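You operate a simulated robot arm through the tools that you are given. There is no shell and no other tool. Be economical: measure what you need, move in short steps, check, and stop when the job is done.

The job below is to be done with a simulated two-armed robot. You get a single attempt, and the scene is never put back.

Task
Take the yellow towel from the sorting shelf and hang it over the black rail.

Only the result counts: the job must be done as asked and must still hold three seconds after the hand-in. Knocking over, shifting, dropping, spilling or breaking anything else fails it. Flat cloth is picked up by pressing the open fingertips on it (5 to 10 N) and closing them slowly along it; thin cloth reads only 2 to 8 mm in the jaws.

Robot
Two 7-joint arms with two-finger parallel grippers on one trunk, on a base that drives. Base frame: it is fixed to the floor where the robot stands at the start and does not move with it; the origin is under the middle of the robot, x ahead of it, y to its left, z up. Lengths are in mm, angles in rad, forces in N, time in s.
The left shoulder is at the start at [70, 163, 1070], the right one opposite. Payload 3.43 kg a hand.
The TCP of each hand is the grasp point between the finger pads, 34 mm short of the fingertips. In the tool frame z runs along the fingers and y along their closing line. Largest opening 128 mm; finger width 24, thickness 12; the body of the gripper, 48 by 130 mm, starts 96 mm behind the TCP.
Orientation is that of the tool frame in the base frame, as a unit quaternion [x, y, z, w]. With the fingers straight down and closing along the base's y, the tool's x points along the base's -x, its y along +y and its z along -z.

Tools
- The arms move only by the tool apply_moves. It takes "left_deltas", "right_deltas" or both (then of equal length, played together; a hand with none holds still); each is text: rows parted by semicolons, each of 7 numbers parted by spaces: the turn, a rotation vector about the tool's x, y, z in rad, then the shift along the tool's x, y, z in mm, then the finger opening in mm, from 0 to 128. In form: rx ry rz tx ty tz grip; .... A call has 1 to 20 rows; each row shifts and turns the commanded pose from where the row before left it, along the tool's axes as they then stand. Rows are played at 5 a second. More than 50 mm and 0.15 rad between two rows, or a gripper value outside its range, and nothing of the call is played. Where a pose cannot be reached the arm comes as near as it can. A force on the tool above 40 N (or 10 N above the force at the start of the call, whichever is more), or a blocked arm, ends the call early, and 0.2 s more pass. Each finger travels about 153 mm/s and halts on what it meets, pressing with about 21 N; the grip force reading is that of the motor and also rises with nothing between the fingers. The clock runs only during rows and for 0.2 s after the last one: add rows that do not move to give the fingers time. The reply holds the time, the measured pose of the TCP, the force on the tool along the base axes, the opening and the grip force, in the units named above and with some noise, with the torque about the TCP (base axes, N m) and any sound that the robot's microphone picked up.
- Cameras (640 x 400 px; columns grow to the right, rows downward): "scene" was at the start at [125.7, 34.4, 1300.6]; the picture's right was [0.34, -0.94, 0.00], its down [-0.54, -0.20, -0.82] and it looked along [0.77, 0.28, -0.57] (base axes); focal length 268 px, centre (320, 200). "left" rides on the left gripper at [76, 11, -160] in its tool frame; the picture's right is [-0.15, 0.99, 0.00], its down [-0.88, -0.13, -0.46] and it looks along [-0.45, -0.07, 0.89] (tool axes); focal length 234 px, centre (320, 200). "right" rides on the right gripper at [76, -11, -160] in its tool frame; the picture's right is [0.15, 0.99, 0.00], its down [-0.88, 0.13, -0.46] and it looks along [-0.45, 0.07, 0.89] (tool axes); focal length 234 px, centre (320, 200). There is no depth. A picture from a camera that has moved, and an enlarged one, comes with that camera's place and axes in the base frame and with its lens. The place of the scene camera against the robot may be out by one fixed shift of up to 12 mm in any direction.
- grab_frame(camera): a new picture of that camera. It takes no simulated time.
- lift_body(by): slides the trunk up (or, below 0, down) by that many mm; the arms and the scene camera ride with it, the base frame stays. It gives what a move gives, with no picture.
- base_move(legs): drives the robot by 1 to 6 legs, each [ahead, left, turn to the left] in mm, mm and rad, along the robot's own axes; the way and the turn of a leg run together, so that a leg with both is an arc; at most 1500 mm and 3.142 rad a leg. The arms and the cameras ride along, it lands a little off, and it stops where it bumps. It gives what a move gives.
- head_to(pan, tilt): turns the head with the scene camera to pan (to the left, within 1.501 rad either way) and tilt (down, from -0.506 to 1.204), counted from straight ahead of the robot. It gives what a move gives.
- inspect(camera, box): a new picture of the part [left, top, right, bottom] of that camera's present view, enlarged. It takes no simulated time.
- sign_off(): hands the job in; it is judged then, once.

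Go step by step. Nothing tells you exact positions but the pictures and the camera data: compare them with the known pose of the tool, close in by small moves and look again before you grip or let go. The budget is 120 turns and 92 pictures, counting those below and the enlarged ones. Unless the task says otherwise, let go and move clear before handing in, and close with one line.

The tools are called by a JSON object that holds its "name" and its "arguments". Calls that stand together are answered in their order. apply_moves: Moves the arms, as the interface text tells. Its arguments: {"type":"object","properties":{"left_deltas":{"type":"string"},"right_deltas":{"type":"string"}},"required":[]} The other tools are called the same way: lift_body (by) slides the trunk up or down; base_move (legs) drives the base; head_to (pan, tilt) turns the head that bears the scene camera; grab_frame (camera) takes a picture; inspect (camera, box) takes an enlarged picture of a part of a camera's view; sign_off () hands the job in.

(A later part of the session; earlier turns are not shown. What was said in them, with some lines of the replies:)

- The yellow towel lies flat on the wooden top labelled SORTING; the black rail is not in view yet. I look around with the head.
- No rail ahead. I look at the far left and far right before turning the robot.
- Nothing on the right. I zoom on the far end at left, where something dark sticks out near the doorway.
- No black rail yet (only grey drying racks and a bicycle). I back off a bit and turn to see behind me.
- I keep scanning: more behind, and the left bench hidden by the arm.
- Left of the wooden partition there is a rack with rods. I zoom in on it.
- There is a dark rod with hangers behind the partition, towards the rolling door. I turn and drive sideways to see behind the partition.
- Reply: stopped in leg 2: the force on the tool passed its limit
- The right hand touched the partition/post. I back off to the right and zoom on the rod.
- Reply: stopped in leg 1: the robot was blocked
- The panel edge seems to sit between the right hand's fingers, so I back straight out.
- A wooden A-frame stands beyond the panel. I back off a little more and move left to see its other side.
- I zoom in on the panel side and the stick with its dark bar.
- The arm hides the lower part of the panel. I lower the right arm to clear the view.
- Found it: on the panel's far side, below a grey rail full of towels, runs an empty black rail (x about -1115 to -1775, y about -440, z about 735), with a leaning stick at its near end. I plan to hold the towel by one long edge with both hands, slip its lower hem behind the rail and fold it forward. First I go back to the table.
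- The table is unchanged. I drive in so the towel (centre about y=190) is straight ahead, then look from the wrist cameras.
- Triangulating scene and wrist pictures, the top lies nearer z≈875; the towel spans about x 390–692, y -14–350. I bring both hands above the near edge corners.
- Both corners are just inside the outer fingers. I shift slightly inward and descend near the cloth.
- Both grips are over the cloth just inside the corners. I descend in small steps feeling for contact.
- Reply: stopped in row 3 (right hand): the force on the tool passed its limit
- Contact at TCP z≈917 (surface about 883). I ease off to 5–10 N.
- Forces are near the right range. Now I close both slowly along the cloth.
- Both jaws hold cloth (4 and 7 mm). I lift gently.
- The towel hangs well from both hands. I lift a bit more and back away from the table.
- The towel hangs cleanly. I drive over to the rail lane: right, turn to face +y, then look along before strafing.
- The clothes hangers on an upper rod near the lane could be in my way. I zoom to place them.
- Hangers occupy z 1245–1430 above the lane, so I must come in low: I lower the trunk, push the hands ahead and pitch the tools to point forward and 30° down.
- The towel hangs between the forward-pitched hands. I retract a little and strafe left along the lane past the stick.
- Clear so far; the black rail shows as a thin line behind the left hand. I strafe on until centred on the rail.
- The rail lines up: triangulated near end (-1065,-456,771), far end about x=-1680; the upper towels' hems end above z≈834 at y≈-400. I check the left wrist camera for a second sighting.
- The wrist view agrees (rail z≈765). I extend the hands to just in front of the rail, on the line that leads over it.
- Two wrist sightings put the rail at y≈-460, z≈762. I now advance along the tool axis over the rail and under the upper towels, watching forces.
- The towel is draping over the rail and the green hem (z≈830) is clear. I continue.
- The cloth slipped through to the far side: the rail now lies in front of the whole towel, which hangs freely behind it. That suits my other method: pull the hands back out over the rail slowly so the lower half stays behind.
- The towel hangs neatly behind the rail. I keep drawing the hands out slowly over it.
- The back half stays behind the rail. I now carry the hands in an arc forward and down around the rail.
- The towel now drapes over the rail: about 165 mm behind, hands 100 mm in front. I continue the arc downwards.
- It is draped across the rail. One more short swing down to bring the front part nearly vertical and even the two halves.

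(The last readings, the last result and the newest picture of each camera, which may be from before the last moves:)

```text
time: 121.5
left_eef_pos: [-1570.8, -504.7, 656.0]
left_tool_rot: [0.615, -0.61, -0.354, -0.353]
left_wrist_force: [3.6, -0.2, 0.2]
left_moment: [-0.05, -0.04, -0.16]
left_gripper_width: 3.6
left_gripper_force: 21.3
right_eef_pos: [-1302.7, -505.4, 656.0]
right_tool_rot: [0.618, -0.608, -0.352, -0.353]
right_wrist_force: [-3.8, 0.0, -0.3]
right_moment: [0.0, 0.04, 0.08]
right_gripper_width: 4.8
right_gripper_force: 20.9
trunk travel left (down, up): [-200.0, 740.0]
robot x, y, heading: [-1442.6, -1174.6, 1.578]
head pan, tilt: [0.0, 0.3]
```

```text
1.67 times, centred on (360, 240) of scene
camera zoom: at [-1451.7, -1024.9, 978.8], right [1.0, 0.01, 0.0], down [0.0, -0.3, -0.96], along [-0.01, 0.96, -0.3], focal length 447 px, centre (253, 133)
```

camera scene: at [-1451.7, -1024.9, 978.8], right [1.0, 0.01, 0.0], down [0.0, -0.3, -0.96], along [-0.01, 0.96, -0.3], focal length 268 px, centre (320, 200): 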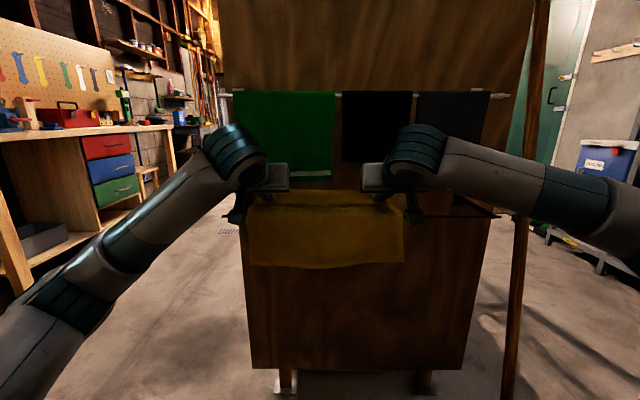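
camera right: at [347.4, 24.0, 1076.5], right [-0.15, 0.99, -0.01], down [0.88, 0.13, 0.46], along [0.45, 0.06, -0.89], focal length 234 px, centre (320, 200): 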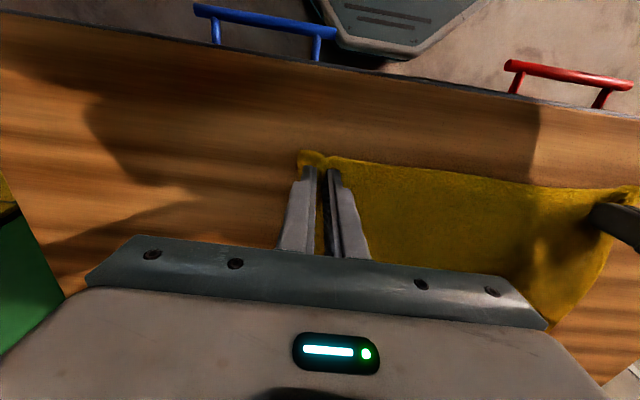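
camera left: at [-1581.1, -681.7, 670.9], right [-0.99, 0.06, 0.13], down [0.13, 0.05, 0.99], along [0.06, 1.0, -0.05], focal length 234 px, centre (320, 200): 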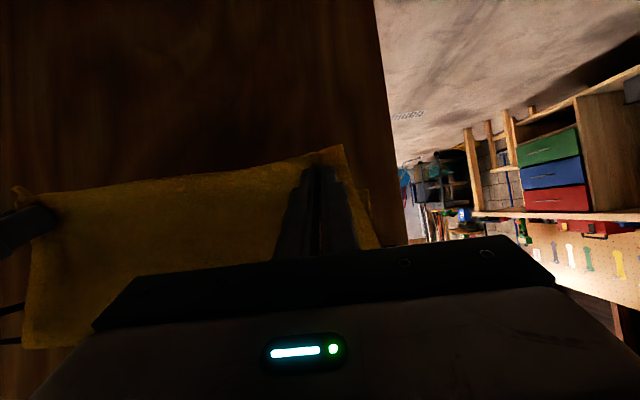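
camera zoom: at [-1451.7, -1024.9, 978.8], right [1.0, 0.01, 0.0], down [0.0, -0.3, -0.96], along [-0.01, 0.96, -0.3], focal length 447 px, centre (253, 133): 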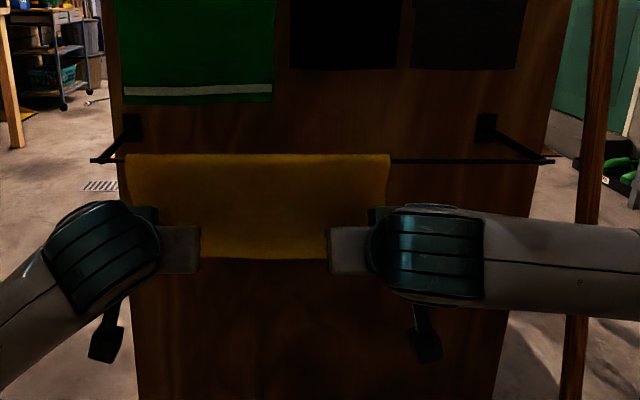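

Both halves look about equal. I open the fingers slowly, keeping still.

{"name": "apply_moves", "arguments": {"left_deltas": "0 0 0 0 0 0 6;0 0 0 0 0 0 12;0 0 0 0 0 0 18;0 0 0 0 0 0 24;0 0 0 0 0 0 30;0 0 0 0 0 0 30;0 0 0 0 0 0 30;0 0 0 0 0 0 30", "right_deltas": "0 0 0 0 0 0 6;0 0 0 0 0 0 12;0 0 0 0 0 0 18;0 0 0 0 0 0 24;0 0 0 0 0 0 30;0 0 0 0 0 0 30;0 0 0 0 0 0 30;0 0 0 0 0 0 30"}}

{"name": "grab_frame", "arguments": {"camera": "left"}}

{"name": "grab_frame", "arguments": {"camera": "right"}}

{"name": "inspect", "arguments": {"camera": "scene", "box": [200, 120, 520, 360]}}

```text
time: 123.3
left_eef_pos: [-1571.7, -505.2, 656.0]
left_tool_rot: [0.615, -0.609, -0.355, -0.353]
left_wrist_force: [0.7, 0.4, 0.9]
left_moment: [0.0, 0.0, -0.01]
left_gripper_width: 30.1
left_gripper_force: 0.0
right_eef_pos: [-1303.2, -504.8, 656.4]
right_tool_rot: [0.617, -0.608, -0.352, -0.353]
right_wrist_force: [0.5, 0.7, -0.3]
right_moment: [-0.01, 0.02, 0.01]
right_gripper_width: 29.9
right_gripper_force: 0.1
trunk travel left (down, up): [-200.0, 740.0]
robot x, y, heading: [-1443.2, -1170.8, 1.576]
head pan, tilt: [0.0, 0.3]
```

```text
29 pictures are left
camera left: at [-1581.1, -681.8, 671.0], right [-0.99, 0.06, 0.13], down [0.13, 0.05, 0.99], along [0.06, 1.0, -0.05], focal length 234 px, centre (320, 200)
```

left: 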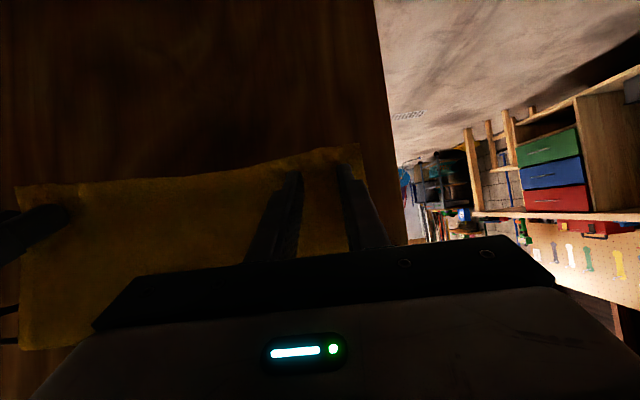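

```text
28 pictures are left
camera right: at [-1291.7, -680.8, 670.7], right [-0.99, -0.08, -0.13], down [-0.14, 0.05, 0.99], along [-0.08, 1.0, -0.06], focal length 234 px, centre (320, 200)
```

right: 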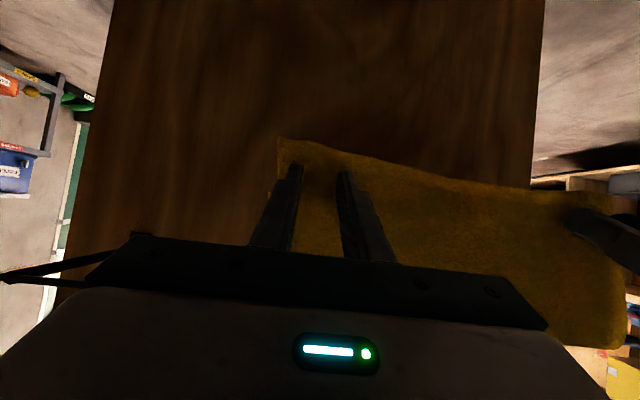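

```text
1.67 times, centred on (360, 240) of scene
camera zoom: at [-1451.7, -1025.0, 978.8], right [1.0, 0.01, 0.0], down [0.0, -0.3, -0.96], along [-0.01, 0.96, -0.3], focal length 447 px, centre (253, 133)
```

zoom: 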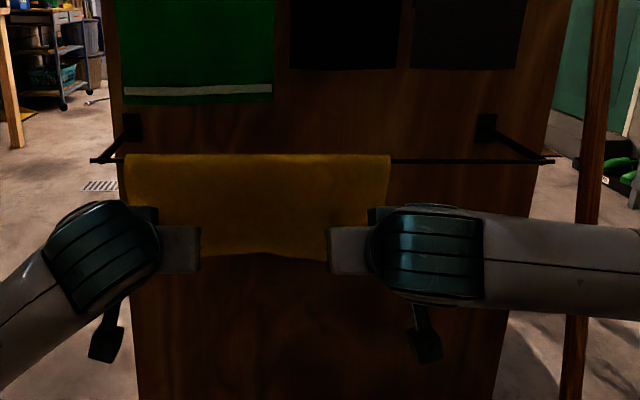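

The grip is released and the towel stays. I withdraw slowly along the fingers.

{"name": "apply_moves", "arguments": {"left_deltas": "0 0 0 0 0 -5 30;0 0 0 0 0 -5 30;0 0 0 0 0 -8 30;0 0 0 0 0 -8 30;0 0 0 0 0 -10 30;0 0 0 0 0 -10 30;0 0 0 0 0 -15 30;0 0 0 0 0 -15 30;0 0 0 0 0 -20 30;0 0 0 0 0 -20 30", "right_deltas": "0 0 0 0 0 -5 30;0 0 0 0 0 -5 30;0 0 0 0 0 -8 30;0 0 0 0 0 -8 30;0 0 0 0 0 -10 30;0 0 0 0 0 -10 30;0 0 0 0 0 -15 30;0 0 0 0 0 -15 30;0 0 0 0 0 -20 30;0 0 0 0 0 -20 30"}}

{"name": "grab_frame", "arguments": {"camera": "scene"}}

{"name": "grab_frame", "arguments": {"camera": "right"}}

```text
time: 125.5
left_eef_pos: [-1570.8, -606.6, 714.7]
left_tool_rot: [0.615, -0.609, -0.355, -0.353]
left_wrist_force: [-0.3, 0.8, 0.4]
left_moment: [0.01, 0.0, -0.01]
left_gripper_width: 29.8
left_gripper_force: 0.0
right_eef_pos: [-1303.8, -605.5, 714.4]
right_tool_rot: [0.618, -0.608, -0.352, -0.353]
right_wrist_force: [0.1, 0.0, 0.0]
right_moment: [0.01, 0.0, 0.01]
right_gripper_width: 30.0
right_gripper_force: 0.0
trunk travel left (down, up): [-200.0, 740.0]
robot x, y, heading: [-1442.7, -1172.3, 1.579]
head pan, tilt: [0.0, 0.3]
```

```text
26 pictures are left
camera scene: at [-1451.7, -1025.3, 978.8], right [1.0, 0.01, 0.0], down [0.0, -0.3, -0.96], along [-0.01, 0.96, -0.3], focal length 268 px, centre (320, 200)
```

scene: 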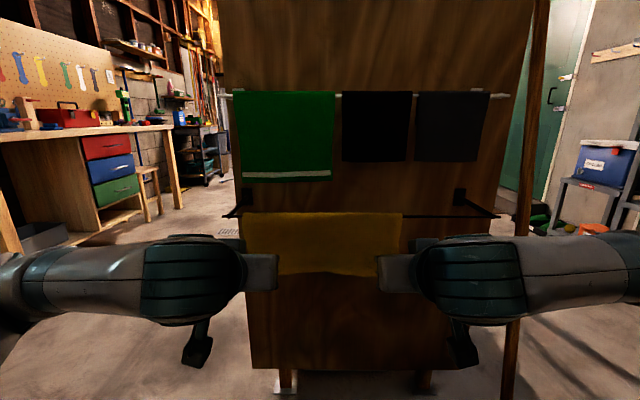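

```text
25 pictures are left
camera right: at [-1291.3, -781.4, 728.8], right [-0.99, -0.08, -0.13], down [-0.14, 0.05, 0.99], along [-0.08, 1.0, -0.06], focal length 234 px, centre (320, 200)
```

right: 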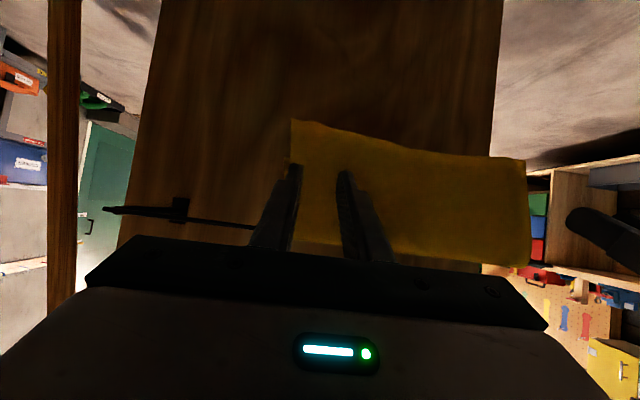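

The towel hangs over the black rail on its own. I retreat further, wait a few seconds and check it holds.

{"name": "apply_moves", "arguments": {"left_deltas": "0 0 0 20 0 -34 30;0 0 0 20 0 -34 30;0 0 0 0 0 0 30;0 0 0 0 0 0 30;0 0 0 0 0 0 30;0 0 0 0 0 0 30;0 0 0 0 0 0 30;0 0 0 0 0 0 30;0 0 0 0 0 0 30;0 0 0 0 0 0 30;0 0 0 0 0 0 30;0 0 0 0 0 0 30;0 0 0 0 0 0 30;0 0 0 0 0 0 30;0 0 0 0 0 0 30;0 0 0 0 0 0 30;0 0 0 0 0 0 30;0 0 0 0 0 0 30", "right_deltas": "0 0 0 20 0 -34 30;0 0 0 20 0 -34 30;0 0 0 0 0 0 30;0 0 0 0 0 0 30;0 0 0 0 0 0 30;0 0 0 0 0 0 30;0 0 0 0 0 0 30;0 0 0 0 0 0 30;0 0 0 0 0 0 30;0 0 0 0 0 0 30;0 0 0 0 0 0 30;0 0 0 0 0 0 30;0 0 0 0 0 0 30;0 0 0 0 0 0 30;0 0 0 0 0 0 30;0 0 0 0 0 0 30;0 0 0 0 0 0 30;0 0 0 0 0 0 30"}}

{"name": "inspect", "arguments": {"camera": "scene", "box": [200, 60, 520, 300]}}

{"name": "inspect", "arguments": {"camera": "left", "box": [0, 60, 480, 300]}}

```text
time: 129.3
left_eef_pos: [-1552.0, -649.8, 731.9]
left_tool_rot: [0.616, -0.61, -0.355, -0.352]
left_wrist_force: [-0.6, -0.9, -0.1]
left_moment: [0.0, -0.01, 0.0]
left_gripper_width: 29.7
left_gripper_force: 0.1
left hand out of reach, approached as far as the arm can: row 1, 2
right_eef_pos: [-1320.5, -640.8, 736.2]
right_tool_rot: [0.618, -0.609, -0.351, -0.353]
right_wrist_force: [0.5, -0.2, -1.2]
right_moment: [0.0, 0.0, 0.01]
right_gripper_width: 29.8
right_gripper_force: 0.2
right hand out of reach, approached as far as the arm can: row 1, 2
trunk travel left (down, up): [-200.0, 740.0]
robot x, y, heading: [-1441.3, -1176.4, 1.573]
head pan, tilt: [0.0, 0.3]
```

```text
1.67 times, centred on (360, 180) of scene
camera zoom: at [-1451.7, -1025.0, 978.8], right [1.0, 0.01, 0.0], down [0.0, -0.3, -0.96], along [-0.01, 0.96, -0.3], focal length 447 px, centre (253, 233)
```

zoom: 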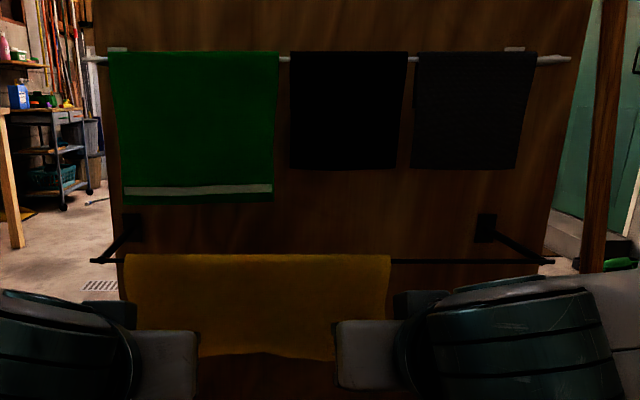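

```text
1.33 times, centred on (240, 180) of left
camera zoom: at [-1562.1, -826.5, 747.5], right [-0.99, 0.06, 0.13], down [0.13, 0.05, 0.99], along [0.06, 1.0, -0.06], focal length 312 px, centre (427, 227)
```

zoom: 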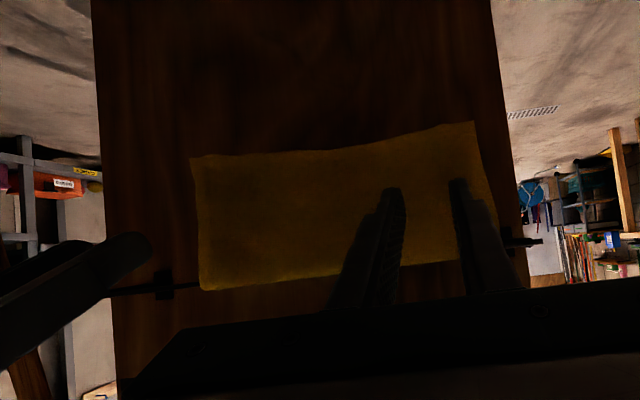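

The towel hangs steadily over the black rail, about half on each side, and the hands are well clear. Handing in.

{"name": "sign_off", "arguments": {}}

```text
The job is handed in.
```

The yellow towel hangs over the black rail, roughly half on each side. It had not moved when I checked a few seconds after letting go, before handing in. On the first pass the cloth slipped past the rail, so I drew it back over from behind. Early on, while I was looking for the rail, the right hand touched the wooden panel beside it. Nothing looked shifted or knocked over in the pictures afterwards.
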